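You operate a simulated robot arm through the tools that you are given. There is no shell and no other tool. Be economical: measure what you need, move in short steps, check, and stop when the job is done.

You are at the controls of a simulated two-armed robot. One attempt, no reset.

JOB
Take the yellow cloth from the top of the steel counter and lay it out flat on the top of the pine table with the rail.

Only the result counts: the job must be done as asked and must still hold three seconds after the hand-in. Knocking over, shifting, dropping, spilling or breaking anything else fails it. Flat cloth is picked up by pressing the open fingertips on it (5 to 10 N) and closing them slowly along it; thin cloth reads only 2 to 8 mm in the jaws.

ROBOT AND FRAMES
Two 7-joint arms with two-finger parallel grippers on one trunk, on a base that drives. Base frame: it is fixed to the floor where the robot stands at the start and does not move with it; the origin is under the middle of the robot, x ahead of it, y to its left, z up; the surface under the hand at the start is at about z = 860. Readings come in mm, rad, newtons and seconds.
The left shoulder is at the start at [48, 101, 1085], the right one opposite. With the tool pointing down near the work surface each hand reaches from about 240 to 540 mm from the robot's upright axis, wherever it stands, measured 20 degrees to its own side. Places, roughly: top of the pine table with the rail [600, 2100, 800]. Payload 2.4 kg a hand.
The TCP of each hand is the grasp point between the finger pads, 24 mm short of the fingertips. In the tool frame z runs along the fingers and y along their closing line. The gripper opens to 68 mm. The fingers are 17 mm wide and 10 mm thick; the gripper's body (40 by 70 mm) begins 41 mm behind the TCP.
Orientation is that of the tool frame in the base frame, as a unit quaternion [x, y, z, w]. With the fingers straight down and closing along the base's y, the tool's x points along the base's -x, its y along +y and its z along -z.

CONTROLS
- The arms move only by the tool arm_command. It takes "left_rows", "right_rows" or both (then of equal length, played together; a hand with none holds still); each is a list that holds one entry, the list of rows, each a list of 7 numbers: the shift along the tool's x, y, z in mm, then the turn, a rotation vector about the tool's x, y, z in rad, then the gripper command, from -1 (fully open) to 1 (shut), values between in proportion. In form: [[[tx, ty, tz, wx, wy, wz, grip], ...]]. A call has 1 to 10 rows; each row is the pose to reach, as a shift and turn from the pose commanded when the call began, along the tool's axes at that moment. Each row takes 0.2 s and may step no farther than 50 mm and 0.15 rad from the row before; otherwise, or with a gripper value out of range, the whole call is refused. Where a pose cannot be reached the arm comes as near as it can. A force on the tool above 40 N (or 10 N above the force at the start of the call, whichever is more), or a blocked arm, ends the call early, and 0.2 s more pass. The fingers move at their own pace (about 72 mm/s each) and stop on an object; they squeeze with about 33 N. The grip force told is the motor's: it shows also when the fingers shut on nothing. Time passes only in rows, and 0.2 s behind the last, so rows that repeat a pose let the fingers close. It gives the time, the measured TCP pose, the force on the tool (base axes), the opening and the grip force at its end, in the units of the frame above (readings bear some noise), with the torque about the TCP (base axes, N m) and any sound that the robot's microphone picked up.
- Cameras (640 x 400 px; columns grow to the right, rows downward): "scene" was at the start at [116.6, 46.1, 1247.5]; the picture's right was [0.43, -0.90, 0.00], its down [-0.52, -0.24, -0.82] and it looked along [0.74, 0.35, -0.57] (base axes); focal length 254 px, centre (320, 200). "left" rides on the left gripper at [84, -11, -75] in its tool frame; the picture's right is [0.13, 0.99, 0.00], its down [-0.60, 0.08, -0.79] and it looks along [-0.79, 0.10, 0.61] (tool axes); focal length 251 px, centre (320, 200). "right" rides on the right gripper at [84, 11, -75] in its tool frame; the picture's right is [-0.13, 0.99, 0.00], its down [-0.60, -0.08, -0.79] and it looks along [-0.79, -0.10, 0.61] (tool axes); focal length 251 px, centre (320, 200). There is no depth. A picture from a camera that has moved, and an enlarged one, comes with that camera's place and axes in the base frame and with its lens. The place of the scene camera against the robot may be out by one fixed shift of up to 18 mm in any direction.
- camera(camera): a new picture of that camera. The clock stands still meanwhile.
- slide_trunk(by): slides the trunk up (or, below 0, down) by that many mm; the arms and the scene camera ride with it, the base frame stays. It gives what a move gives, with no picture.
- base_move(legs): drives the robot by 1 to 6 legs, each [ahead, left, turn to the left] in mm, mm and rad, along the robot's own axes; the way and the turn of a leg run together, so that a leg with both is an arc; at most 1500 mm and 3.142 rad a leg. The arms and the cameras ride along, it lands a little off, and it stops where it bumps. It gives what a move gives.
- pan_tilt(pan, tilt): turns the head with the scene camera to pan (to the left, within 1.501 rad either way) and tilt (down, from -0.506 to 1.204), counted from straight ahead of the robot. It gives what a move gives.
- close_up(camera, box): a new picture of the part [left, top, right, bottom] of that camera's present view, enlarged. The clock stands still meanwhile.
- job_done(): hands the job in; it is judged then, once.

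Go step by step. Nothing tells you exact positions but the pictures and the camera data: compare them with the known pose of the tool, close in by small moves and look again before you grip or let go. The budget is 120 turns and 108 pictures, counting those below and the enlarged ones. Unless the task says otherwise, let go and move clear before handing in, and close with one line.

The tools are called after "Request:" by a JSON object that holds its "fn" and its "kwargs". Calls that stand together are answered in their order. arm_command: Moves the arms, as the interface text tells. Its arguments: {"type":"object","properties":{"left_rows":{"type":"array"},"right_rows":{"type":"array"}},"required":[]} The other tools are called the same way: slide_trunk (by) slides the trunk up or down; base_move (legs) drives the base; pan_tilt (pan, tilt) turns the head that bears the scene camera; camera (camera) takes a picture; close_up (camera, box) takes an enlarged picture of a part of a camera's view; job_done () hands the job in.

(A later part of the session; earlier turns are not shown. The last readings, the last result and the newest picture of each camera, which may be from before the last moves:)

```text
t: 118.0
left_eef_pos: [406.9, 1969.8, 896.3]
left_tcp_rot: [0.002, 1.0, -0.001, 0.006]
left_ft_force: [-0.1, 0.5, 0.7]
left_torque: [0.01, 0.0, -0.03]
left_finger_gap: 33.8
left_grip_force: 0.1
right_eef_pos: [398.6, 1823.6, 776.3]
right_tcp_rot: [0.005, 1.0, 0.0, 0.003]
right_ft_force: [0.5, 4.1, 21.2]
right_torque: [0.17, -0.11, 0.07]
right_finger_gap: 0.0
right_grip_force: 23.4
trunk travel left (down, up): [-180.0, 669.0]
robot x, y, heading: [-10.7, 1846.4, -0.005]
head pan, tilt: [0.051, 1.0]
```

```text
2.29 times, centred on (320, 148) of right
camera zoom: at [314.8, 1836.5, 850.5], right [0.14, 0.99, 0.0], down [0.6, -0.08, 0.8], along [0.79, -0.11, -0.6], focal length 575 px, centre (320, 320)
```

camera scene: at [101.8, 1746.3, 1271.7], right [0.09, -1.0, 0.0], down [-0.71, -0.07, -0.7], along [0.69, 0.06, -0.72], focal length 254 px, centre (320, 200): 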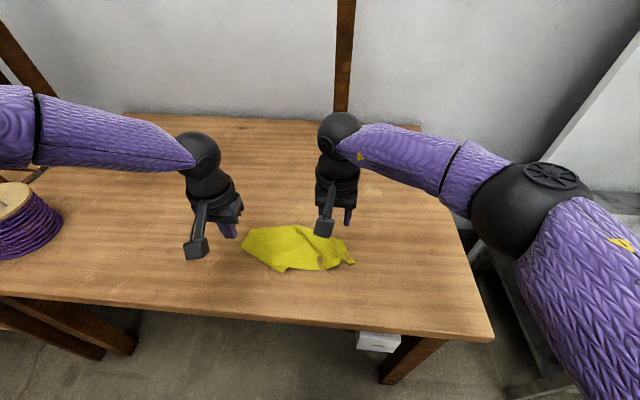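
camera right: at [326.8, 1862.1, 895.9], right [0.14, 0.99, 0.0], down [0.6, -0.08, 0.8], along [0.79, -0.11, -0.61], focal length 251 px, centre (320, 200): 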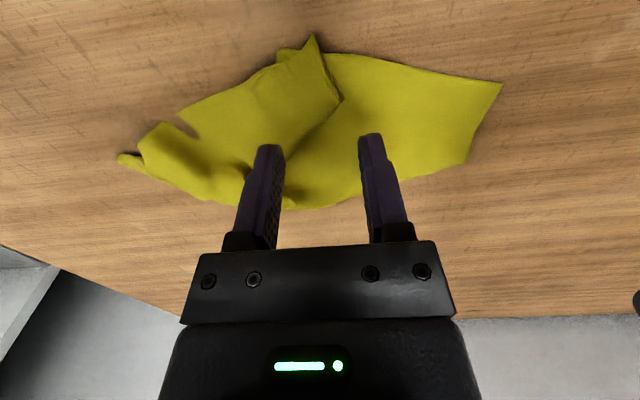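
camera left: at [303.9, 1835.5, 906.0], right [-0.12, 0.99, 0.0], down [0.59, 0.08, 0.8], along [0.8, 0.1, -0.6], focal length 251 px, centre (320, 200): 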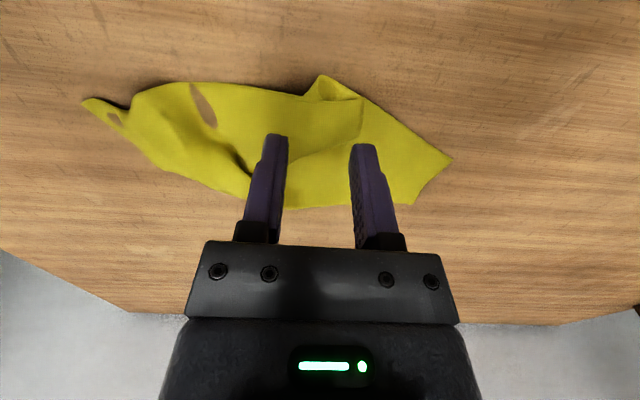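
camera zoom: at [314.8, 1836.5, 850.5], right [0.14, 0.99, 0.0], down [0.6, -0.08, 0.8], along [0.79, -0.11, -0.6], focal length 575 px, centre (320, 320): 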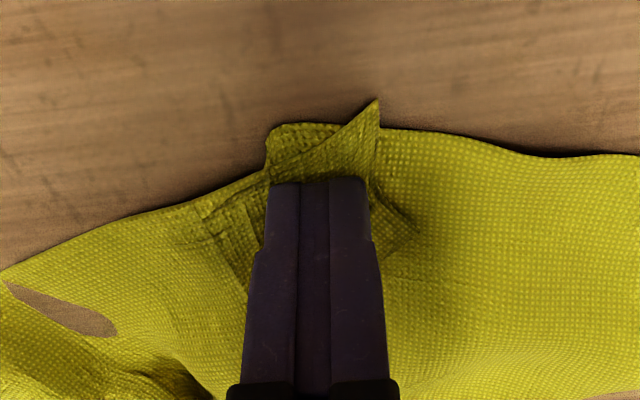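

It slipped again. With the closed fingertips still pressing on the flap, I'll instead drag the flap out toward its natural place, −x and −y.

Request:
{"fn": "arm_command", "kwargs": {"right_rows": [[[4, -6, -0.3, 0, 0, 0, 1], [10, -14, -0.3, 0, 0, 0, 1], [17, -24, -0.3, 0, 0, 0, 1], [25, -35, -0.3, 0, 0, 0, 1], [33, -46, -0.3, 0, 0, 0, 1], [41, -57, -0.3, 0, 0, 0, 1], [49, -68, -0.3, 0, 0, 0, 1]]]}}

Request:
{"fn": "camera", "kwargs": {"camera": "right"}}

```text
t: 119.6
left_eef_pos: [408.6, 1969.5, 897.4]
left_tcp_rot: [0.003, 1.0, -0.001, 0.007]
left_ft_force: [-1.1, -0.1, 0.3]
left_torque: [-0.03, 0.02, 0.01]
left_finger_gap: 33.9
left_grip_force: 0.1
right_eef_pos: [350.6, 1754.8, 777.3]
right_tcp_rot: [0.003, 1.0, 0.0, 0.003]
right_ft_force: [1.9, 2.2, 16.7]
right_torque: [0.14, -0.12, 0.01]
right_finger_gap: 0.0
right_grip_force: 24.1
trunk travel left (down, up): [-180.0, 669.0]
robot x, y, heading: [-4.5, 1844.6, -0.016]
head pan, tilt: [0.051, 1.0]
```

```text
34 pictures are left
camera right: at [265.3, 1767.6, 850.6], right [0.14, 0.99, 0.0], down [0.6, -0.08, 0.8], along [0.79, -0.11, -0.6], focal length 251 px, centre (320, 200)
```

right: 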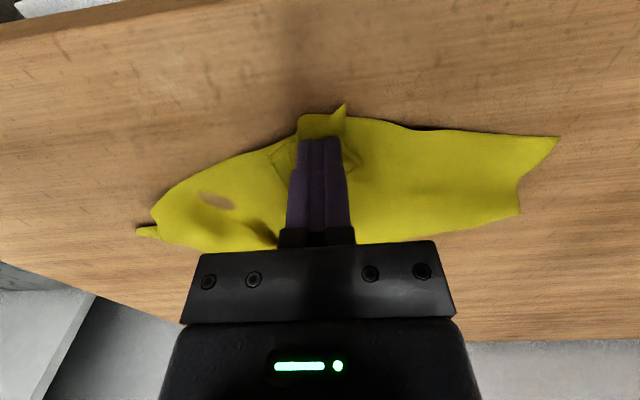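

The whole cloth slid along, so C has to be anchored first. I'll lift the right hand, shift the base and pinch corner C (now about (361, 1872)) with the left.

Request:
{"fn": "arm_command", "kwargs": {"right_rows": [[[0, 0, -10, 0, 0, 0, 1], [0, 0, -50, 0, 0, 0, 0.5], [0, 0, -80, 0, 0, 0, 0]]]}}

Request:
{"fn": "base_move", "kwargs": {"legs": [[0, -97, 0]]}}

Request:
{"fn": "arm_command", "kwargs": {"left_rows": [[[10, -10, 30, 0, 0, 0, -0.1], [20, -20, 60, 0, 0, 0, -0.1], [29, -28, 85, 0, 0, 0, -0.1], [29, -28, 100, 0, 0, 0, -0.1], [29, -28, 108, 0, 0, 0, -0.1], [29, -28, 108, 0, 0, 0, -0.1]]]}}

Request:
{"fn": "camera", "kwargs": {"camera": "left"}}

```text
t: 120.4
left_eef_pos: [408.9, 1970.1, 897.1]
left_tcp_rot: [0.002, 1.0, -0.001, 0.007]
left_ft_force: [-0.7, -0.4, 0.6]
left_torque: [0.06, -0.02, -0.04]
left_finger_gap: 34.1
left_grip_force: 0.0
right_eef_pos: [351.4, 1756.3, 855.6]
right_tcp_rot: [0.004, 1.0, 0.0, 0.002]
right_ft_force: [0.2, -1.2, -0.4]
right_torque: [0.0, -0.03, -0.02]
right_finger_gap: 34.1
right_grip_force: 0.1
trunk travel left (down, up): [-180.0, 669.0]
robot x, y, heading: [-5.2, 1844.3, -0.007]
head pan, tilt: [0.051, 1.0]
```

```text
t: 121.5
left_eef_pos: [408.9, 1871.5, 896.9]
left_tcp_rot: [0.003, 1.0, -0.001, 0.007]
left_ft_force: [0.8, 0.6, 0.0]
left_torque: [0.0, 0.01, -0.04]
left_finger_gap: 33.9
left_grip_force: 0.1
right_eef_pos: [350.9, 1658.1, 856.0]
right_tcp_rot: [0.004, 1.0, 0.0, 0.002]
right_ft_force: [0.1, 1.1, 0.3]
right_torque: [0.02, -0.02, 0.03]
right_finger_gap: 34.4
right_grip_force: 0.1
trunk travel left (down, up): [-180.0, 669.0]
robot x, y, heading: [-9.8, 1747.0, -0.01]
head pan, tilt: [0.051, 1.0]
```

```text
t: 122.9
left_eef_pos: [379.6, 1843.8, 788.3]
left_tcp_rot: [0.002, 1.0, -0.001, 0.007]
left_ft_force: [0.5, 0.0, 0.5]
left_torque: [-0.01, 0.0, 0.01]
left_finger_gap: 37.4
left_grip_force: 0.0
right_eef_pos: [350.9, 1658.9, 855.5]
right_tcp_rot: [0.004, 1.0, 0.0, 0.003]
right_ft_force: [-0.9, 0.5, 0.3]
right_torque: [-0.02, 0.01, 0.03]
right_finger_gap: 33.8
right_grip_force: 0.0
trunk travel left (down, up): [-180.0, 669.0]
robot x, y, heading: [-10.3, 1749.7, -0.008]
head pan, tilt: [0.051, 1.0]
```

```text
33 pictures are left
camera left: at [294.7, 1835.1, 862.1], right [-0.12, 0.99, 0.0], down [0.59, 0.08, 0.8], along [0.8, 0.1, -0.6], focal length 251 px, centre (320, 200)
```

left: 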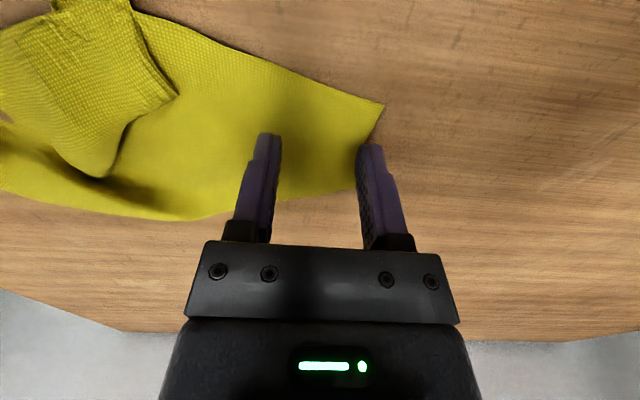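

C is confirmed at (361, 1874). I'll shift 3 mm inward, go down and press.

Request:
{"fn": "arm_command", "kwargs": {"left_rows": [[[-3, -3, 5, 0, 0, 0, -0.12], [-3, -3, 9, 0, 0, 0, -0.12], [-3, -3, 11, 0, 0, 0, -0.12], [-3, -3, 11, 0, 0, 0, -0.12]]]}}

Request:
{"fn": "arm_command", "kwargs": {"left_rows": [[[0, 0, 1, 0, 0, 0, -0.12], [0, 0, 1, 0, 0, 0, -0.12]]]}}

```text
t: 123.9
left_eef_pos: [385.0, 1842.3, 777.4]
left_tcp_rot: [0.002, 1.0, -0.001, 0.007]
left_ft_force: [0.0, 0.3, 0.2]
left_torque: [-0.01, 0.03, 0.01]
left_finger_gap: 38.0
left_grip_force: 0.1
right_eef_pos: [351.0, 1658.7, 854.9]
right_tcp_rot: [0.005, 1.0, 0.0, 0.002]
right_ft_force: [-0.3, -0.1, 0.0]
right_torque: [0.01, -0.02, -0.01]
right_finger_gap: 33.8
right_grip_force: 0.0
trunk travel left (down, up): [-180.0, 669.0]
robot x, y, heading: [-9.4, 1746.8, -0.005]
head pan, tilt: [0.051, 1.0]
```

```text
t: 124.5
left_eef_pos: [383.7, 1841.0, 775.9]
left_tcp_rot: [0.003, 1.0, -0.002, 0.007]
left_ft_force: [0.0, -0.2, 0.1]
left_torque: [0.0, 0.01, -0.02]
left_finger_gap: 38.2
left_grip_force: 0.1
right_eef_pos: [351.0, 1659.0, 856.5]
right_tcp_rot: [0.004, 1.0, 0.0, 0.004]
right_ft_force: [0.9, -0.1, 0.5]
right_torque: [-0.03, 0.02, 0.02]
right_finger_gap: 33.9
right_grip_force: 0.2
trunk travel left (down, up): [-180.0, 669.0]
robot x, y, heading: [-4.3, 1747.9, -0.008]
head pan, tilt: [0.051, 1.0]
```

Request:
{"fn": "arm_command", "kwargs": {"left_rows": [[[0, 0, 1, 0, 0, 0, -0.12], [0, 0, 1, 0, 0, 0, -0.12]]]}}

Request:
{"fn": "arm_command", "kwargs": {"left_rows": [[[0, 0, 0.8, 0, 0, 0, -0.12], [0, 0, 0.8, 0, 0, 0, -0.12]]]}}

```text
t: 125.1
left_eef_pos: [384.2, 1840.7, 775.4]
left_tcp_rot: [0.002, 1.0, -0.001, 0.008]
left_ft_force: [0.5, 1.0, 7.8]
left_torque: [-0.04, -0.04, -0.01]
left_finger_gap: 38.1
left_grip_force: 0.4
right_eef_pos: [350.5, 1658.2, 855.5]
right_tcp_rot: [0.005, 1.0, 0.0, 0.003]
right_ft_force: [-0.5, 1.1, 0.6]
right_torque: [0.0, -0.01, 0.04]
right_finger_gap: 33.8
right_grip_force: 0.1
trunk travel left (down, up): [-180.0, 669.0]
robot x, y, heading: [-6.0, 1746.5, -0.007]
head pan, tilt: [0.051, 1.0]
```

```text
t: 125.7
left_eef_pos: [383.6, 1840.5, 775.6]
left_tcp_rot: [0.003, 1.0, -0.001, 0.008]
left_ft_force: [1.0, 1.5, 15.7]
left_torque: [0.01, 0.01, -0.03]
left_finger_gap: 38.4
left_grip_force: 0.4
right_eef_pos: [349.4, 1659.7, 856.9]
right_tcp_rot: [0.005, 1.0, 0.001, 0.002]
right_ft_force: [0.0, 0.8, 0.1]
right_torque: [0.03, 0.01, 0.01]
right_finger_gap: 34.1
right_grip_force: 0.0
trunk travel left (down, up): [-180.0, 669.0]
robot x, y, heading: [-6.8, 1750.7, -0.009]
head pan, tilt: [0.051, 1.0]
```

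Pressing well. I'll close slowly, sweeping the outer finger in.

Request:
{"fn": "arm_command", "kwargs": {"left_rows": [[[0, -0.8, -0.2, 0, 0, 0, -0.06], [0, -1.8, -0.2, 0, 0, 0, 0.0], [0, -2.8, -0.2, 0, 0, 0, 0.06], [0, -3.8, -0.2, 0, 0, 0, 0.12], [0, -4.8, -0.2, 0, 0, 0, 0.18], [0, -5.8, -0.2, 0, 0, 0, 0.24], [0, -6.8, -0.2, 0, 0, 0, 0.3], [0, -7.8, -0.2, 0, 0, 0, 0.36], [0, -8.8, -0.2, 0, 0, 0, 0.42]]]}}

Request:
{"fn": "close_up", "kwargs": {"camera": "left", "box": [180, 60, 460, 235]}}

```text
t: 127.7
left_eef_pos: [382.1, 1833.0, 775.4]
left_tcp_rot: [0.003, 1.0, -0.001, 0.007]
left_ft_force: [0.6, 4.8, 27.5]
left_torque: [0.08, 0.0, 0.01]
left_finger_gap: 19.5
left_grip_force: 0.1
right_eef_pos: [349.2, 1658.2, 856.4]
right_tcp_rot: [0.005, 1.0, 0.0, 0.004]
right_ft_force: [0.7, -0.4, 0.4]
right_torque: [0.0, 0.0, -0.01]
right_finger_gap: 34.4
right_grip_force: 0.3
trunk travel left (down, up): [-180.0, 669.0]
robot x, y, heading: [-9.9, 1746.9, -0.008]
head pan, tilt: [0.051, 1.0]
```

```text
2.29 times, centred on (320, 148) of left
camera zoom: at [297.6, 1823.0, 848.9], right [-0.12, 0.99, 0.0], down [0.59, 0.08, 0.8], along [0.8, 0.1, -0.6], focal length 575 px, centre (320, 320)
```

zoom: 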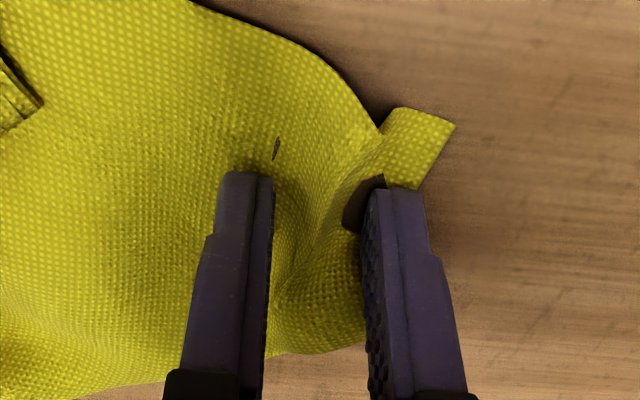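

A fold is standing up between the fingers. I'll ease the force and close fully.

Request:
{"fn": "arm_command", "kwargs": {"left_rows": [[[0, -1, -0.5, 0, 0, 0, 0.48], [0, -2, -0.5, 0, 0, 0, 0.54], [0, -3, -0.5, 0, 0, 0, 0.6], [0, -4, -0.5, 0, 0, 0, 0.66], [0, -5, -0.5, 0, 0, 0, 0.72], [0, -6, -0.5, 0, 0, 0, 0.8], [0, -7, -0.5, 0, 0, 0, 0.88], [0, -8, -0.5, 0, 0, 0, 0.96], [0, -8.5, -0.5, 0, 0, 0, 1], [0, -8.5, -0.5, 0, 0, 0, 1]]]}}

Request:
{"fn": "camera", "kwargs": {"camera": "left"}}

```text
t: 129.9
left_eef_pos: [379.8, 1830.3, 777.0]
left_tcp_rot: [0.004, 1.0, -0.002, 0.007]
left_ft_force: [-0.7, -0.6, 0.1]
left_torque: [0.02, 0.02, 0.02]
left_finger_gap: 2.1
left_grip_force: 26.8
left hand out of reach, approached as far as the arm can: row 4, 5, 6, 7, 8, 9, 10
right_eef_pos: [349.7, 1658.0, 856.2]
right_tcp_rot: [0.004, 1.0, 0.001, 0.003]
right_ft_force: [0.2, -1.1, 0.1]
right_torque: [-0.01, 0.01, 0.0]
right_finger_gap: 34.0
right_grip_force: 0.0
trunk travel left (down, up): [-180.0, 669.0]
robot x, y, heading: [-4.4, 1751.3, -0.009]
head pan, tilt: [0.051, 1.0]
```

```text
31 pictures are left
camera left: at [295.1, 1820.1, 850.1], right [-0.12, 0.99, -0.01], down [0.59, 0.08, 0.8], along [0.8, 0.1, -0.6], focal length 251 px, centre (320, 200)
```

left: 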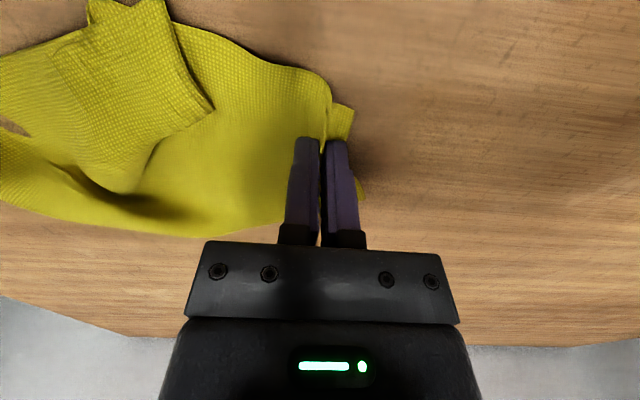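

C is gripped (2.1 mm). Now the right hand presses on the flap at about (355, 1744) and drags it outward while C is anchored.

Request:
{"fn": "arm_command", "kwargs": {"right_rows": [[[-2, 30, 10, 0, 0, 0, 1], [-4, 60, 30, 0, 0, 0, 1], [-5, 86, 50, 0, 0, 0, 1], [-5, 86, 65, 0, 0, 0, 1], [-5, 86, 73, 0, 0, 0, 1], [-5, 86, 76, 0, 0, 0, 1], [-5, 86, 77.5, 0, 0, 0, 1], [-5, 86, 77.5, 0, 0, 0, 1]]]}}

Request:
{"fn": "camera", "kwargs": {"camera": "right"}}

```text
t: 131.7
left_eef_pos: [380.4, 1829.9, 775.9]
left_tcp_rot: [0.003, 1.0, -0.002, 0.007]
left_ft_force: [-0.2, 0.0, 0.6]
left_torque: [-0.01, -0.02, 0.01]
left_finger_gap: 1.9
left_grip_force: 25.9
right_eef_pos: [357.4, 1743.8, 778.3]
right_tcp_rot: [0.004, 1.0, 0.0, 0.003]
right_ft_force: [0.6, 0.3, 0.2]
right_torque: [-0.03, -0.02, 0.0]
right_finger_gap: 0.1
right_grip_force: 23.9
trunk travel left (down, up): [-180.0, 669.0]
robot x, y, heading: [-8.6, 1750.3, -0.003]
head pan, tilt: [0.051, 1.0]
```

```text
30 pictures are left
camera right: at [272.5, 1757.1, 852.2], right [0.14, 0.99, 0.0], down [0.6, -0.08, 0.8], along [0.79, -0.11, -0.61], focal length 251 px, centre (320, 200)
```

right: 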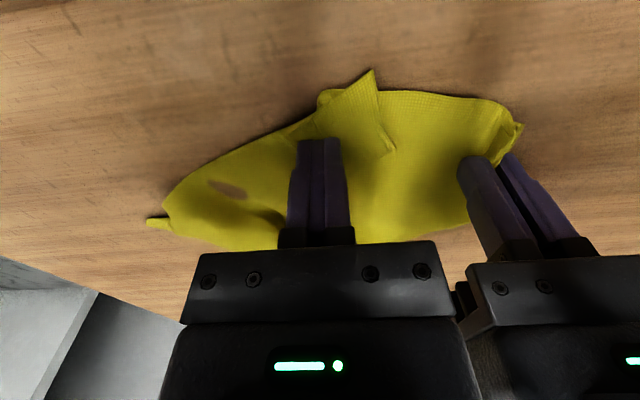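

Request:
{"fn": "arm_command", "kwargs": {"right_rows": [[[0, 0, 0.8, 0, 0, 0, 1], [0, 0, 1.5, 0, 0, 0, 1], [0, 0, 1.5, 0, 0, 0, 1]]]}}

```text
t: 132.5
left_eef_pos: [380.1, 1829.0, 776.8]
left_tcp_rot: [0.003, 1.0, -0.001, 0.008]
left_ft_force: [-0.7, 1.0, 0.5]
left_torque: [0.0, -0.01, -0.02]
left_finger_gap: 1.9
left_grip_force: 26.2
right_eef_pos: [356.4, 1743.5, 777.1]
right_tcp_rot: [0.005, 1.0, 0.0, 0.003]
right_ft_force: [-0.2, -0.7, 2.9]
right_torque: [0.06, -0.01, 0.01]
right_finger_gap: 0.1
right_grip_force: 23.6
trunk travel left (down, up): [-180.0, 669.0]
robot x, y, heading: [-11.4, 1748.2, -0.011]
head pan, tilt: [0.051, 1.0]
```

Request:
{"fn": "arm_command", "kwargs": {"right_rows": [[[0, 0, 0.6, 0, 0, 0, 1], [4, -6, 0.6, 0, 0, 0, 1], [9, -13, 0.6, 0, 0, 0, 1], [14, -20, 0.6, 0, 0, 0, 1], [19, -28, 0.6, 0, 0, 0, 1], [24, -36, 0.6, 0, 0, 0, 1], [29, -44, 0.6, 0, 0, 0, 1], [34, -52, 0.6, 0, 0, 0, 1], [40, -60, 0.6, 0, 0, 0, 1], [46, -70, 0.6, 0, 0, 0, 1]]]}}

Request:
{"fn": "camera", "kwargs": {"camera": "right"}}

```text
t: 134.7
left_eef_pos: [381.7, 1829.4, 776.3]
left_tcp_rot: [0.002, 1.0, -0.001, 0.007]
left_ft_force: [0.0, 0.8, -1.2]
left_torque: [-0.03, 0.05, -0.01]
left_finger_gap: 2.2
left_grip_force: 26.5
right_eef_pos: [311.2, 1675.1, 777.5]
right_tcp_rot: [0.004, 1.0, -0.001, 0.003]
right_ft_force: [0.6, 0.2, -0.5]
right_torque: [-0.01, -0.01, -0.06]
right_finger_gap: 0.0
right_grip_force: 23.7
trunk travel left (down, up): [-180.0, 669.0]
robot x, y, heading: [-7.3, 1750.2, -0.013]
head pan, tilt: [0.051, 1.0]
```

```text
29 pictures are left
camera right: at [226.3, 1688.0, 851.6], right [0.14, 0.99, 0.0], down [0.6, -0.08, 0.8], along [0.79, -0.11, -0.61], focal length 251 px, centre (320, 200)
```

right: 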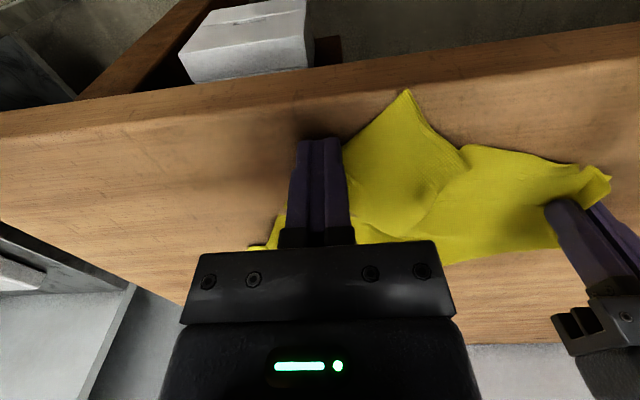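

The flap unfolded; corner B is now free at about (286, 1715). I'll pinch it with the right hand at about (316, 1716).

Request:
{"fn": "arm_command", "kwargs": {"right_rows": [[[0, 0, -15, 0, 0, 0, 1], [-2, 20, -15, 0, 0, 0, 0.5], [-5, 41, -15, 0, 0, 0, 0.08], [-5, 41, -10, 0, 0, 0, 0.08], [-5, 41, -4, 0, 0, 0, 0.08], [-5, 41, -1, 0, 0, 0, 0.08], [-5, 41, 0, 0, 0, 0, 0.08]]]}}

Request:
{"fn": "camera", "kwargs": {"camera": "right"}}

```text
t: 136.3
left_eef_pos: [380.3, 1829.5, 776.2]
left_tcp_rot: [0.002, 1.0, -0.002, 0.007]
left_ft_force: [-0.2, -0.3, -0.7]
left_torque: [-0.03, -0.03, -0.02]
left_finger_gap: 2.1
left_grip_force: 26.5
right_eef_pos: [317.5, 1714.8, 777.5]
right_tcp_rot: [0.005, 1.0, 0.0, 0.002]
right_ft_force: [0.3, -0.9, -0.5]
right_torque: [0.01, -0.01, 0.01]
right_finger_gap: 31.2
right_grip_force: 0.0
trunk travel left (down, up): [-180.0, 669.0]
robot x, y, heading: [-8.7, 1750.4, -0.009]
head pan, tilt: [0.051, 1.0]
```

```text
28 pictures are left
camera right: at [231.9, 1728.5, 850.4], right [0.14, 0.99, 0.0], down [0.6, -0.08, 0.8], along [0.79, -0.11, -0.61], focal length 251 px, centre (320, 200)
```

right: 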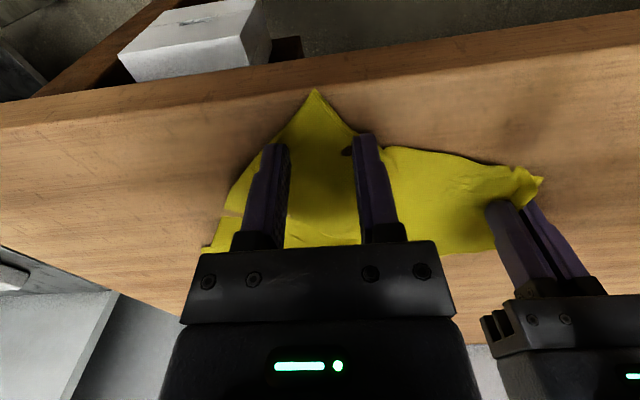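

Request:
{"fn": "arm_command", "kwargs": {"right_rows": [[[-8, 1, 0, 0, 0, 0, 0.1], [-8, 1, 1, 0, 0, 0, 0.1], [-8, 1, 2, 0, 0, 0, 0.1], [-8, 1, 2, 0, 0, 0, 0.1]]]}}

Request:
{"fn": "arm_command", "kwargs": {"right_rows": [[[0, 0, 0.7, 0, 0, 0, 0.1], [0, 0, 0.7, 0, 0, 0, 0.1]]]}}

```text
t: 137.3
left_eef_pos: [380.0, 1830.4, 777.4]
left_tcp_rot: [0.002, 1.0, -0.001, 0.009]
left_ft_force: [-0.1, 0.5, -0.1]
left_torque: [0.02, -0.01, 0.01]
left_finger_gap: 2.1
left_grip_force: 26.7
right_eef_pos: [323.5, 1716.2, 775.3]
right_tcp_rot: [0.004, 1.0, 0.001, 0.005]
right_ft_force: [0.6, -2.3, 24.0]
right_torque: [-0.04, -0.01, 0.02]
right_finger_gap: 30.6
right_grip_force: 0.0
trunk travel left (down, up): [-180.0, 669.0]
robot x, y, heading: [-13.1, 1746.0, -0.007]
head pan, tilt: [0.051, 1.0]
```

```text
t: 137.9
left_eef_pos: [379.0, 1828.4, 775.7]
left_tcp_rot: [0.003, 1.0, -0.002, 0.007]
left_ft_force: [0.8, 0.1, 0.0]
left_torque: [0.02, -0.02, 0.0]
left_finger_gap: 2.0
left_grip_force: 26.7
right_eef_pos: [323.4, 1716.8, 774.1]
right_tcp_rot: [0.005, 1.0, 0.002, 0.005]
right_ft_force: [-1.2, -2.3, 20.2]
right_torque: [-0.13, 0.08, -0.03]
right_finger_gap: 30.6
right_grip_force: 0.0
trunk travel left (down, up): [-180.0, 669.0]
robot x, y, heading: [-8.3, 1748.1, -0.014]
head pan, tilt: [0.051, 1.0]
stopped in row 2 (right hand): the force on the tool passed its limit at 41 N (the readings are from after the stop); the commanded pose is now the measured one
```

Contact is made, a little too hard. I'll ease off and close slowly.

Request:
{"fn": "arm_command", "kwargs": {"right_rows": [[[0, 0, -0.4, 0, 0, 0, 0.14], [0, 0, -0.4, 0, 0, 0, 0.2], [0, 0, -0.4, 0, 0, 0, 0.26], [0, 0, -0.4, 0, 0, 0, 0.32], [0, 0, -0.4, 0, 0, 0, 0.38], [0, 0, -0.4, 0, 0, 0, 0.44], [0, 0, -0.4, 0, 0, 0, 0.5]]]}}

Request:
{"fn": "close_up", "kwargs": {"camera": "right", "box": [180, 60, 460, 235]}}

```text
t: 139.5
left_eef_pos: [379.4, 1829.5, 777.3]
left_tcp_rot: [0.002, 1.0, -0.001, 0.009]
left_ft_force: [-0.6, -0.6, 0.7]
left_torque: [0.03, 0.01, 0.0]
left_finger_gap: 2.0
left_grip_force: 25.6
right_eef_pos: [323.7, 1718.9, 776.0]
right_tcp_rot: [0.004, 1.0, 0.0, 0.005]
right_ft_force: [1.3, 0.0, 31.6]
right_torque: [0.0, 0.0, -0.01]
right_finger_gap: 15.4
right_grip_force: 0.1
trunk travel left (down, up): [-180.0, 669.0]
robot x, y, heading: [-8.7, 1745.1, -0.005]
head pan, tilt: [0.051, 1.0]
```

```text
2.29 times, centred on (320, 148) of right
camera zoom: at [239.1, 1730.2, 849.1], right [0.14, 0.99, 0.0], down [0.6, -0.09, 0.8], along [0.79, -0.11, -0.6], focal length 575 px, centre (320, 320)
```

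zoom: 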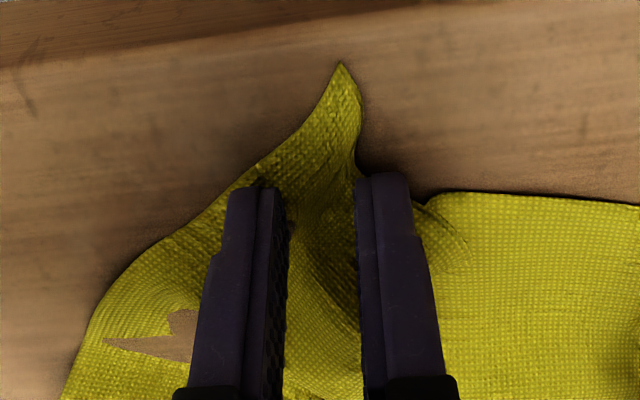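

The cloth is folding up between the fingers. I'll finish closing with less pressure.

Request:
{"fn": "arm_command", "kwargs": {"right_rows": [[[0, 0, -0.7, 0, 0, 0, 0.56], [0, 0, -0.7, 0, 0, 0, 0.62], [0, 0, -0.7, 0, 0, 0, 0.68], [0, 0, -0.7, 0, 0, 0, 0.74], [0, 0, -0.7, 0, 0, 0, 0.8], [0, 0, -0.7, 0, 0, 0, 0.87], [0, 0, -0.7, 0, 0, 0, 0.94], [0, 0, -0.7, 0, 0, 0, 1.0], [0, 0, -0.7, 0, 0, 0, 1.0]]]}}

Request:
{"fn": "close_up", "kwargs": {"camera": "right", "box": [180, 60, 460, 235]}}

```text
t: 141.5
left_eef_pos: [380.1, 1830.6, 775.7]
left_tcp_rot: [0.002, 1.0, -0.002, 0.009]
left_ft_force: [-0.5, -0.1, -0.8]
left_torque: [-0.02, -0.02, 0.0]
left_finger_gap: 2.0
left_grip_force: 26.0
right_eef_pos: [324.3, 1717.3, 775.3]
right_tcp_rot: [0.005, 1.0, 0.0, 0.004]
right_ft_force: [-1.1, -1.3, 17.2]
right_torque: [-0.04, 0.08, -0.02]
right_finger_gap: 0.0
right_grip_force: 23.7
trunk travel left (down, up): [-180.0, 669.0]
robot x, y, heading: [-8.0, 1753.5, -0.011]
head pan, tilt: [0.051, 1.0]
```

```text
2.29 times, centred on (320, 148) of right
camera zoom: at [239.3, 1730.0, 849.2], right [0.14, 0.99, 0.0], down [0.6, -0.08, 0.8], along [0.79, -0.11, -0.6], focal length 575 px, centre (320, 320)
```

zoom: 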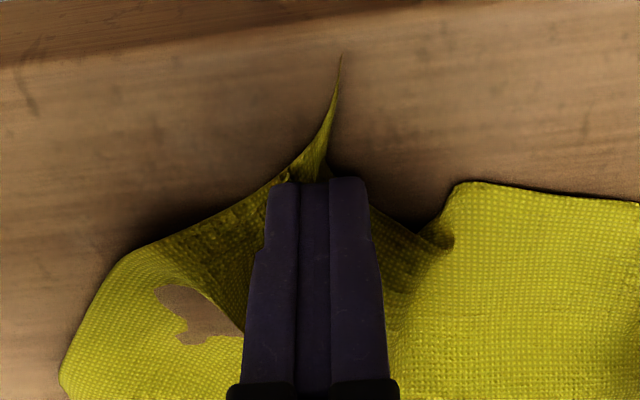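

Gap reads 0, so it escaped underneath. I'll reopen and retry with the one-finger sweep that worked before.

Request:
{"fn": "arm_command", "kwargs": {"right_rows": [[[0, 0, -7, 0, 0, 0, 1], [-2, -2, -7, 0, 0, 0, 0.5], [-4, -4, -7, 0, 0, 0, -0.08], [-4, -4, -7, 0, 0, 0, -0.08], [-4, -4, -3, 0, 0, 0, -0.08], [-4, -4, -1.8, 0, 0, 0, -0.08], [-4, -4, -1.2, 0, 0, 0, -0.08]]]}}

Request:
{"fn": "close_up", "kwargs": {"camera": "right", "box": [180, 60, 460, 235]}}

```text
t: 143.1
left_eef_pos: [379.8, 1829.4, 776.4]
left_tcp_rot: [0.002, 1.0, -0.002, 0.008]
left_ft_force: [1.0, 0.1, 0.2]
left_torque: [0.01, 0.0, -0.02]
left_finger_gap: 2.1
left_grip_force: 25.7
right_eef_pos: [329.7, 1712.3, 776.1]
right_tcp_rot: [0.004, 1.0, 0.001, 0.004]
right_ft_force: [0.8, -0.4, 0.4]
right_torque: [0.04, -0.01, 0.0]
right_finger_gap: 36.8
right_grip_force: 0.0
trunk travel left (down, up): [-180.0, 669.0]
robot x, y, heading: [-6.0, 1748.1, -0.004]
head pan, tilt: [0.051, 1.0]
```

```text
2.29 times, centred on (320, 148) of right
camera zoom: at [244.3, 1725.7, 850.0], right [0.14, 0.99, 0.0], down [0.6, -0.09, 0.8], along [0.79, -0.11, -0.6], focal length 575 px, centre (320, 320)
```

zoom: 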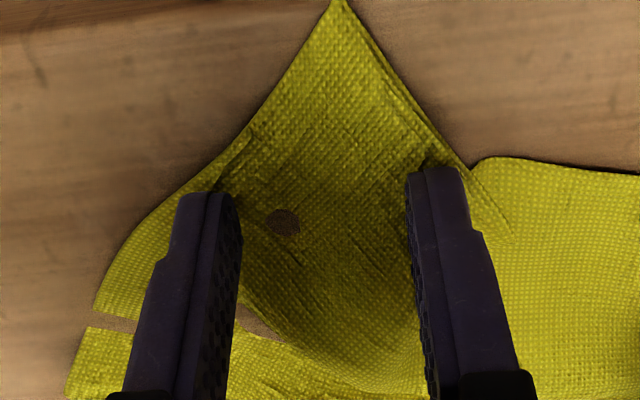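

Request:
{"fn": "arm_command", "kwargs": {"right_rows": [[[0, 0, 0.6, 0, 0, 0, -0.08], [0, 0, 0.6, 0, 0, 0, -0.08]]]}}

```text
t: 143.7
left_eef_pos: [379.8, 1830.0, 775.5]
left_tcp_rot: [0.003, 1.0, -0.002, 0.007]
left_ft_force: [0.2, -0.2, -1.1]
left_torque: [0.01, 0.03, -0.01]
left_finger_gap: 2.0
left_grip_force: 26.6
right_eef_pos: [328.4, 1713.6, 775.0]
right_tcp_rot: [0.004, 1.0, 0.0, 0.004]
right_ft_force: [1.0, 0.6, 3.1]
right_torque: [0.08, -0.05, -0.03]
right_finger_gap: 36.7
right_grip_force: 0.1
trunk travel left (down, up): [-180.0, 669.0]
robot x, y, heading: [-8.6, 1747.9, -0.011]
head pan, tilt: [0.051, 1.0]
```

Request:
{"fn": "arm_command", "kwargs": {"right_rows": [[[0, 0, 0.5, 0, 0, 0, -0.08], [0, 1, 0.5, 0, 0, 0, -0.02], [0, 2, 0.5, 0, 0, 0, 0.04], [0, 3, 0.5, 0, 0, 0, 0.1], [0, 4, 0.5, 0, 0, 0, 0.16], [0, 5, 0.5, 0, 0, 0, 0.22], [0, 6, 0.5, 0, 0, 0, 0.28], [0, 7, 0.5, 0, 0, 0, 0.34]]]}}

```text
t: 145.5
left_eef_pos: [379.6, 1829.5, 776.3]
left_tcp_rot: [0.002, 1.0, -0.003, 0.008]
left_ft_force: [-0.6, 0.2, 0.3]
left_torque: [0.01, -0.03, 0.03]
left_finger_gap: 2.1
left_grip_force: 25.7
right_eef_pos: [328.6, 1720.1, 776.0]
right_tcp_rot: [0.004, 1.0, 0.0, 0.004]
right_ft_force: [0.5, -1.4, 10.7]
right_torque: [0.21, 0.0, -0.01]
right_finger_gap: 21.3
right_grip_force: 0.0
trunk travel left (down, up): [-180.0, 669.0]
robot x, y, heading: [-4.7, 1747.1, -0.01]
head pan, tilt: [0.051, 1.0]
```

Request:
{"fn": "arm_command", "kwargs": {"right_rows": [[[0, 1, 0, 0, 0, 0, 0.4], [0, 2, 0, 0, 0, 0, 0.46], [0, 3, 0, 0, 0, 0, 0.52], [0, 4, 0, 0, 0, 0, 0.58], [0, 5, 0, 0, 0, 0, 0.64], [0, 6, 0, 0, 0, 0, 0.7], [0, 7, 0, 0, 0, 0, 0.78], [0, 8, 0, 0, 0, 0, 0.87], [0, 10, 0, 0, 0, 0, 1.0], [0, 10, 0, 0, 0, 0, 1.0]]]}}

Request:
{"fn": "close_up", "kwargs": {"camera": "right", "box": [180, 60, 460, 235]}}

```text
t: 147.7
left_eef_pos: [380.0, 1829.8, 776.8]
left_tcp_rot: [0.003, 1.0, -0.001, 0.007]
left_ft_force: [0.6, -0.5, -0.9]
left_torque: [-0.01, -0.01, 0.0]
left_finger_gap: 2.2
left_grip_force: 26.1
right_eef_pos: [329.7, 1730.1, 776.5]
right_tcp_rot: [0.004, 1.0, 0.001, 0.004]
right_ft_force: [-0.3, -3.0, 12.0]
right_torque: [0.04, -0.06, 0.0]
right_finger_gap: 1.6
right_grip_force: 26.1
trunk travel left (down, up): [-180.0, 669.0]
robot x, y, heading: [-7.7, 1749.6, -0.01]
head pan, tilt: [0.051, 1.0]
```

```text
2.29 times, centred on (320, 148) of right
camera zoom: at [244.0, 1742.2, 849.6], right [0.14, 0.99, 0.0], down [0.6, -0.09, 0.8], along [0.79, -0.11, -0.6], focal length 575 px, centre (320, 320)
```

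zoom: 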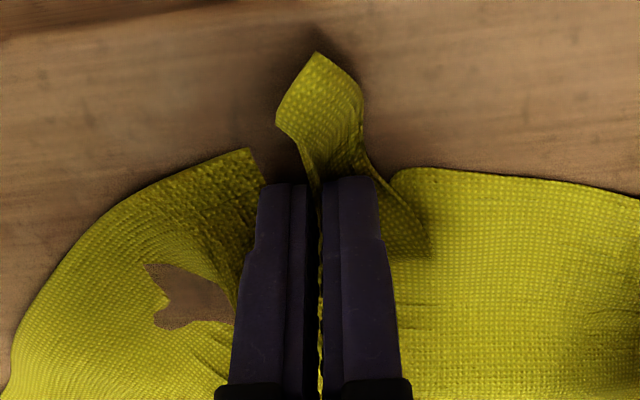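

Both corners B and C are gripped now. I'll lift both hands gently, aligning them side by side and about 117 mm apart.

Request:
{"fn": "arm_command", "kwargs": {"left_rows": [[[0, 0, -10, 0, 0, 0, 1], [0, 10, -25, 0, 0, 0, 1], [0, 25, -40, 0, 0, 0, 1], [0, 40, -55, 0, 0, 0, 1], [0, 60, -70, 0, 0, 0, 1], [0, 80, -70, 0, 0, 0, 1], [0, 80, -70, 0, 0, 0, 1]]], "right_rows": [[[0, 0, -10, 0, 0, 0, 1], [-8, 5, -25, 0, 0, 0, 1], [-20, 12, -40, 0, 0, 0, 1], [-32, 24, -55, 0, 0, 0, 1], [-42, 43, -70, 0, 0, 0, 1], [-50, 63, -70, 0, 0, 0, 1], [-50, 63, -70, 0, 0, 0, 1]]]}}

Request:
{"fn": "slide_trunk", "kwargs": {"by": 190}}

Request:
{"fn": "camera", "kwargs": {"camera": "scene"}}

Request:
{"fn": "camera", "kwargs": {"camera": "left"}}

```text
t: 149.3
left_eef_pos: [381.3, 1910.5, 846.0]
left_tcp_rot: [0.002, 1.0, -0.001, 0.007]
left_ft_force: [-0.5, -0.4, 0.9]
left_torque: [0.01, 0.01, -0.01]
left_finger_gap: 2.2
left_grip_force: 26.4
right_eef_pos: [379.3, 1792.1, 843.9]
right_tcp_rot: [0.004, 1.0, 0.001, 0.003]
right_ft_force: [0.4, 0.0, 0.4]
right_torque: [0.01, -0.02, 0.01]
right_finger_gap: 1.3
right_grip_force: 26.4
trunk travel left (down, up): [-180.0, 669.0]
robot x, y, heading: [-9.1, 1750.8, -0.012]
head pan, tilt: [0.051, 1.0]
```

```text
t: 151.4
left_eef_pos: [380.1, 1911.1, 1034.3]
left_tcp_rot: [0.002, 1.0, -0.002, 0.007]
left_ft_force: [0.7, 0.3, 0.1]
left_torque: [-0.02, 0.02, -0.04]
left_finger_gap: 2.0
left_grip_force: 26.8
right_eef_pos: [379.5, 1793.3, 1036.0]
right_tcp_rot: [0.005, 1.0, 0.001, 0.003]
right_ft_force: [-0.1, 0.5, -0.3]
right_torque: [0.0, -0.03, 0.03]
right_finger_gap: 1.5
right_grip_force: 25.5
trunk travel left (down, up): [-370.0, 479.0]
robot x, y, heading: [-6.6, 1743.8, -0.005]
head pan, tilt: [0.051, 1.0]
```

```text
23 pictures are left
camera scene: at [86.4, 1759.1, 1286.7], right [0.04, -1.0, 0.0], down [-0.84, -0.04, -0.54], along [0.54, 0.02, -0.84], focal length 254 px, centre (320, 200)
```

scene: 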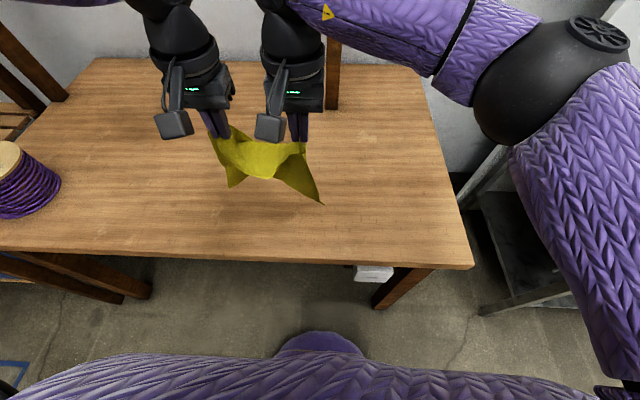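

```text
22 pictures are left
camera left: at [294.8, 1900.4, 1109.5], right [-0.12, 0.99, -0.01], down [0.59, 0.08, 0.8], along [0.8, 0.1, -0.6], focal length 251 px, centre (320, 200)
```

left: 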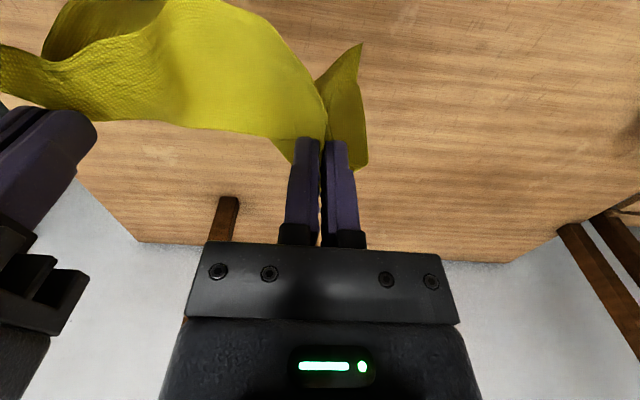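

Both corners hold and the sheet hangs between them. I'll spread the hands carefully until just taut and move outward to the reach limit.

Request:
{"fn": "arm_command", "kwargs": {"left_rows": [[[0, 2, 0, 0, 0, 0, 1], [0, 4, 0, 0, 0, 0, 1], [0, 6, 0, 0, 0, 0, 1], [0, 6, 0, 0, 0, 0, 1]]], "right_rows": [[[0, -3, 0, 0, 0, 0, 1], [0, -6, 0, 0, 0, 0, 1], [0, -9, 0, 0, 0, 0, 1], [0, -9, 0, 0, 0, 0, 1]]]}}

```text
t: 152.4
left_eef_pos: [380.0, 1916.3, 1037.0]
left_tcp_rot: [0.002, 1.0, -0.002, 0.007]
left_ft_force: [-0.6, 0.1, 0.2]
left_torque: [-0.02, 0.01, -0.01]
left_finger_gap: 1.8
left_grip_force: 26.4
right_eef_pos: [379.1, 1783.2, 1035.9]
right_tcp_rot: [0.004, 1.0, 0.001, 0.004]
right_ft_force: [-0.4, 0.2, 0.0]
right_torque: [0.01, 0.01, 0.03]
right_finger_gap: 1.6
right_grip_force: 25.7
trunk travel left (down, up): [-370.0, 479.0]
robot x, y, heading: [-8.9, 1746.9, -0.009]
head pan, tilt: [0.051, 1.0]
```

Request:
{"fn": "arm_command", "kwargs": {"left_rows": [[[0, 2, 0, 0, 0, 0, 1], [0, 4, 0, 0, 0, 0, 1], [0, 5, 0, 0, 0, 0, 1], [0, 5, 0, 0, 0, 0, 1]]], "right_rows": [[[0, -2, 0, 0, 0, 0, 1], [0, -4, 0, 0, 0, 0, 1], [0, -5, 0, 0, 0, 0, 1], [0, -5, 0, 0, 0, 0, 1]]]}}

Request:
{"fn": "camera", "kwargs": {"camera": "left"}}

```text
t: 153.4
left_eef_pos: [379.6, 1921.5, 1036.6]
left_tcp_rot: [0.002, 1.0, -0.002, 0.007]
left_ft_force: [0.1, 0.1, 0.2]
left_torque: [0.01, -0.03, 0.01]
left_finger_gap: 2.1
left_grip_force: 25.9
right_eef_pos: [379.3, 1778.4, 1036.1]
right_tcp_rot: [0.004, 1.0, 0.001, 0.003]
right_ft_force: [-0.2, -0.4, 0.2]
right_torque: [0.04, 0.0, 0.01]
right_finger_gap: 1.5
right_grip_force: 26.1
trunk travel left (down, up): [-370.0, 479.0]
robot x, y, heading: [-5.1, 1748.9, -0.005]
head pan, tilt: [0.051, 1.0]
```

```text
21 pictures are left
camera left: at [294.6, 1911.0, 1110.1], right [-0.12, 0.99, -0.01], down [0.59, 0.08, 0.8], along [0.8, 0.1, -0.6], focal length 251 px, centre (320, 200)
```

left: 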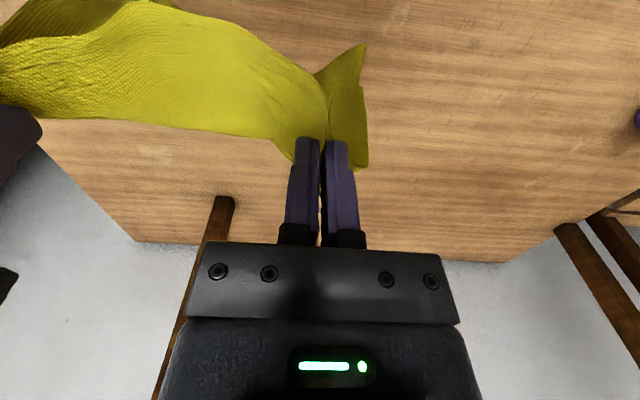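

Request:
{"fn": "arm_command", "kwargs": {"left_rows": [[[0, 2, 0, 0, 0, 0, 1], [0, 4, 0, 0, 0, 0, 1], [0, 4, 0, 0, 0, 0, 1]]], "right_rows": [[[0, -2, 0, 0, 0, 0, 1], [0, -4, 0, 0, 0, 0, 1], [0, -4, 0, 0, 0, 0, 1]]]}}

Request:
{"fn": "camera", "kwargs": {"camera": "right"}}

```text
t: 154.2
left_eef_pos: [380.9, 1924.0, 1034.6]
left_tcp_rot: [0.002, 1.0, -0.002, 0.007]
left_ft_force: [-0.3, 0.5, 0.1]
left_torque: [0.01, 0.0, 0.0]
left_finger_gap: 2.1
left_grip_force: 26.0
right_eef_pos: [379.2, 1773.7, 1035.8]
right_tcp_rot: [0.005, 1.0, 0.0, 0.003]
right_ft_force: [0.9, 0.0, 0.0]
right_torque: [0.03, -0.01, 0.03]
right_finger_gap: 1.6
right_grip_force: 26.2
trunk travel left (down, up): [-370.0, 479.0]
robot x, y, heading: [-9.0, 1747.4, -0.007]
head pan, tilt: [0.051, 1.0]
```

```text
20 pictures are left
camera right: at [293.8, 1787.6, 1110.3], right [0.14, 0.99, 0.0], down [0.6, -0.08, 0.8], along [0.79, -0.11, -0.6], focal length 251 px, centre (320, 200)
```

right: 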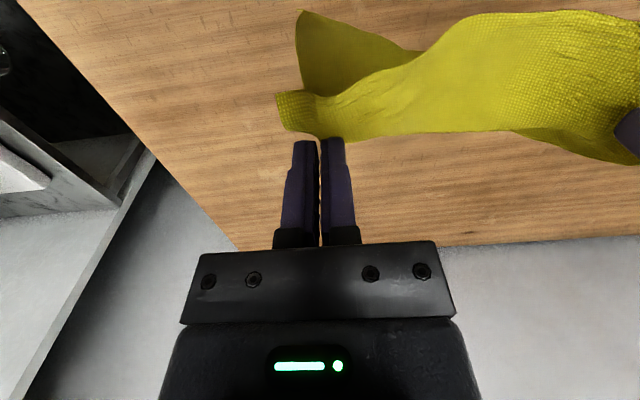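

The sheet hangs well. To gain reach without stretching the arms, I'll tilt both grippers forward by 0.5 rad with the tips 70 mm further out, keeping slack in the cloth.

Request:
{"fn": "arm_command", "kwargs": {"left_rows": [[[-14, -1, 0, 0, -0.1, 0, 1], [-28, -2, 0, 0, -0.2, 0, 1], [-42, -3, 0, 0, -0.3, 0, 1], [-56, -4, 0, 0, -0.4, 0, 1], [-70, -5, 0, 0, -0.5, 0, 1], [-70, -5, 0, 0, -0.5, 0, 1]]], "right_rows": [[[-14, 1, 0, 0, -0.1, 0, 1], [-28, 2, 0, 0, -0.2, 0, 1], [-42, 3, 0, 0, -0.3, 0, 1], [-56, 4, 0, 0, -0.4, 0, 1], [-70, 5, 0, 0, -0.5, 0, 1], [-70, 5, 0, 0, -0.5, 0, 1]]]}}

```text
t: 155.6
left_eef_pos: [449.8, 1920.1, 1036.7]
left_tcp_rot: [0.001, 0.967, -0.002, 0.254]
left_ft_force: [-0.1, -0.2, -0.2]
left_torque: [0.03, 0.0, -0.01]
left_finger_gap: 2.0
left_grip_force: 25.2
right_eef_pos: [449.9, 1777.6, 1036.1]
right_tcp_rot: [0.004, 0.967, 0.0, 0.253]
right_ft_force: [0.1, 0.1, 0.0]
right_torque: [-0.01, -0.01, 0.0]
right_finger_gap: 1.6
right_grip_force: 25.8
trunk travel left (down, up): [-370.0, 479.0]
robot x, y, heading: [-9.2, 1749.8, -0.005]
head pan, tilt: [0.051, 1.0]
```

That worked. I'll add a bit more reach from the arms and base, then lower until the bottom edge nears the table.

Request:
{"fn": "arm_command", "kwargs": {"left_rows": [[[-9, 0, 5, 0, 0, 0, 1], [-17.4, 2, 9.8, 0, 0, 0, 1], [-17.4, 2, 9.8, 0, 0, 0, 1]]], "right_rows": [[[-9, 0, 5, 0, 0, 0, 1], [-17.4, -2, 9.8, 0, 0, 0, 1], [-17.4, -2, 9.8, 0, 0, 0, 1]]]}}

Request:
{"fn": "base_move", "kwargs": {"legs": [[16, 0, 0]]}}

Request:
{"fn": "slide_trunk", "kwargs": {"by": -70}}

Request:
{"fn": "camera", "kwargs": {"camera": "scene"}}

```text
t: 156.4
left_eef_pos: [470.5, 1921.1, 1037.3]
left_tcp_rot: [0.002, 0.967, -0.002, 0.254]
left_ft_force: [-0.3, -0.2, 0.2]
left_torque: [0.02, 0.02, 0.02]
left_finger_gap: 2.1
left_grip_force: 26.0
right_eef_pos: [469.8, 1776.5, 1034.6]
right_tcp_rot: [0.003, 0.968, 0.0, 0.251]
right_ft_force: [-0.2, 1.3, -0.6]
right_torque: [0.02, -0.02, 0.0]
right_finger_gap: 1.7
right_grip_force: 26.5
trunk travel left (down, up): [-370.0, 479.0]
robot x, y, heading: [-7.6, 1749.7, -0.007]
head pan, tilt: [0.051, 1.0]
```

```text
t: 157.1
left_eef_pos: [486.5, 1921.2, 1037.0]
left_tcp_rot: [0.002, 0.967, -0.002, 0.254]
left_ft_force: [0.1, -0.5, 0.5]
left_torque: [-0.01, -0.03, -0.01]
left_finger_gap: 1.9
left_grip_force: 26.3
right_eef_pos: [486.7, 1775.7, 1035.3]
right_tcp_rot: [0.004, 0.968, 0.0, 0.251]
right_ft_force: [-0.9, -0.4, -0.1]
right_torque: [0.0, 0.02, 0.04]
right_finger_gap: 1.7
right_grip_force: 26.6
trunk travel left (down, up): [-370.0, 479.0]
robot x, y, heading: [5.6, 1748.0, -0.01]
head pan, tilt: [0.051, 1.0]
```

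```text
t: 158.2
left_eef_pos: [485.8, 1921.4, 967.0]
left_tcp_rot: [0.002, 0.967, -0.002, 0.255]
left_ft_force: [-1.4, 1.2, 0.4]
left_torque: [0.0, -0.03, 0.0]
left_finger_gap: 2.0
left_grip_force: 26.2
right_eef_pos: [486.1, 1774.7, 967.4]
right_tcp_rot: [0.004, 0.968, 0.0, 0.251]
right_ft_force: [-0.3, 0.3, 0.1]
right_torque: [0.01, 0.0, 0.01]
right_finger_gap: 1.9
right_grip_force: 25.4
trunk travel left (down, up): [-300.0, 549.0]
robot x, y, heading: [8.2, 1749.3, -0.012]
head pan, tilt: [0.051, 1.0]
```

```text
19 pictures are left
camera scene: at [114.8, 1758.8, 1216.2], right [0.04, -1.0, 0.0], down [-0.84, -0.04, -0.54], along [0.54, 0.02, -0.84], focal length 254 px, centre (320, 200)
```

scene: 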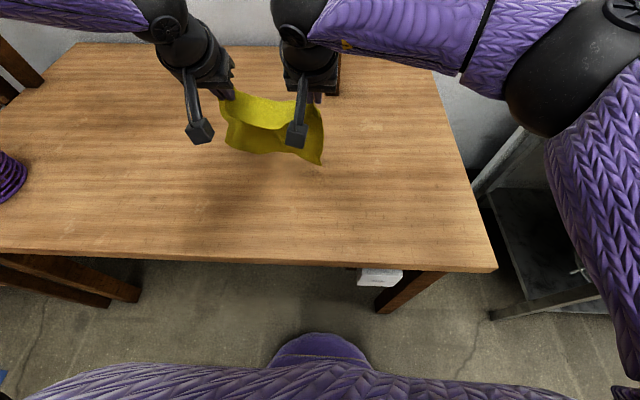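

The sheet hangs cleanly with its bottom edge just above the table. Now the lay: lowering and backing in alternating steps.

Request:
{"fn": "slide_trunk", "kwargs": {"by": -25}}

Request:
{"fn": "base_move", "kwargs": {"legs": [[-35, 0, 0]]}}

Request:
{"fn": "slide_trunk", "kwargs": {"by": -25}}

Request:
{"fn": "base_move", "kwargs": {"legs": [[-45, 0, 0]]}}

Request:
{"fn": "slide_trunk", "kwargs": {"by": -30}}

Request:
{"fn": "base_move", "kwargs": {"legs": [[-35, 0, 0]]}}

Request:
{"fn": "camera", "kwargs": {"camera": "scene"}}

```text
t: 158.9
left_eef_pos: [486.1, 1921.5, 942.3]
left_tcp_rot: [0.002, 0.967, -0.001, 0.253]
left_ft_force: [0.7, -0.1, 0.0]
left_torque: [0.01, 0.01, 0.04]
left_finger_gap: 2.0
left_grip_force: 26.4
right_eef_pos: [485.1, 1776.3, 941.5]
right_tcp_rot: [0.005, 0.968, -0.001, 0.251]
right_ft_force: [-0.3, 0.6, 0.6]
right_torque: [0.0, 0.01, 0.01]
right_finger_gap: 1.5
right_grip_force: 25.5
trunk travel left (down, up): [-275.0, 574.0]
robot x, y, heading: [7.6, 1747.4, -0.012]
head pan, tilt: [0.051, 1.0]
```

```text
t: 159.8
left_eef_pos: [450.5, 1921.8, 941.4]
left_tcp_rot: [0.002, 0.967, -0.002, 0.255]
left_ft_force: [0.4, -0.1, 0.0]
left_torque: [0.0, -0.03, 0.0]
left_finger_gap: 1.9
left_grip_force: 25.9
right_eef_pos: [449.8, 1775.8, 941.5]
right_tcp_rot: [0.004, 0.968, 0.0, 0.251]
right_ft_force: [1.1, -0.1, 0.6]
right_torque: [0.02, 0.0, 0.03]
right_finger_gap: 1.3
right_grip_force: 25.3
trunk travel left (down, up): [-275.0, 574.0]
robot x, y, heading: [-27.6, 1748.0, -0.012]
head pan, tilt: [0.051, 1.0]
```

```text
t: 160.5
left_eef_pos: [451.9, 1921.3, 917.0]
left_tcp_rot: [0.002, 0.967, -0.002, 0.254]
left_ft_force: [0.4, 0.6, 0.4]
left_torque: [-0.02, 0.0, 0.0]
left_finger_gap: 2.0
left_grip_force: 26.0
right_eef_pos: [449.3, 1775.1, 916.3]
right_tcp_rot: [0.006, 0.968, 0.0, 0.251]
right_ft_force: [-0.4, -0.3, -0.4]
right_torque: [0.04, 0.02, 0.02]
right_finger_gap: 1.3
right_grip_force: 26.4
trunk travel left (down, up): [-250.0, 599.0]
robot x, y, heading: [-28.2, 1746.2, -0.011]
head pan, tilt: [0.051, 1.0]
```

```text
t: 161.4
left_eef_pos: [406.4, 1922.0, 917.9]
left_tcp_rot: [0.002, 0.967, -0.002, 0.254]
left_ft_force: [0.7, 0.4, -0.8]
left_torque: [0.01, 0.03, -0.02]
left_finger_gap: 1.9
left_grip_force: 26.4
right_eef_pos: [405.3, 1776.7, 915.5]
right_tcp_rot: [0.003, 0.968, 0.0, 0.252]
right_ft_force: [0.1, 1.2, -1.2]
right_torque: [0.0, 0.01, 0.01]
right_finger_gap: 1.6
right_grip_force: 26.4
trunk travel left (down, up): [-250.0, 599.0]
robot x, y, heading: [-68.8, 1748.3, -0.001]
head pan, tilt: [0.051, 1.0]
```

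```text
t: 162.2
left_eef_pos: [405.8, 1921.5, 887.3]
left_tcp_rot: [0.002, 0.967, -0.003, 0.255]
left_ft_force: [-0.1, -0.3, 1.0]
left_torque: [0.01, 0.0, 0.0]
left_finger_gap: 2.1
left_grip_force: 26.0
right_eef_pos: [403.9, 1776.5, 886.9]
right_tcp_rot: [0.004, 0.968, -0.001, 0.252]
right_ft_force: [-0.2, 0.5, -0.7]
right_torque: [0.02, -0.01, 0.04]
right_finger_gap: 1.5
right_grip_force: 25.8
trunk travel left (down, up): [-220.0, 630.0]
robot x, y, heading: [-73.8, 1748.6, -0.006]
head pan, tilt: [0.051, 1.0]
```

```text
t: 163.0
left_eef_pos: [370.5, 1922.8, 885.9]
left_tcp_rot: [0.002, 0.967, -0.002, 0.255]
left_ft_force: [1.0, 0.6, 0.6]
left_torque: [0.0, 0.03, 0.01]
left_finger_gap: 2.0
left_grip_force: 26.4
right_eef_pos: [369.8, 1776.7, 886.6]
right_tcp_rot: [0.005, 0.968, 0.0, 0.251]
right_ft_force: [-0.5, -0.3, 0.7]
right_torque: [-0.01, 0.0, 0.0]
right_finger_gap: 1.8
right_grip_force: 25.9
trunk travel left (down, up): [-220.0, 630.0]
robot x, y, heading: [-108.4, 1750.2, -0.009]
head pan, tilt: [0.051, 1.0]
```

```text
18 pictures are left
camera scene: at [17.7, 1759.7, 1134.9], right [0.04, -1.0, 0.0], down [-0.84, -0.04, -0.54], along [0.54, 0.02, -0.84], focal length 254 px, centre (320, 200)
```

scene: 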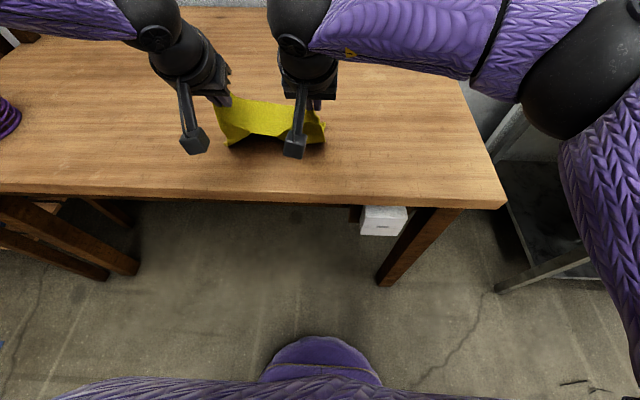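

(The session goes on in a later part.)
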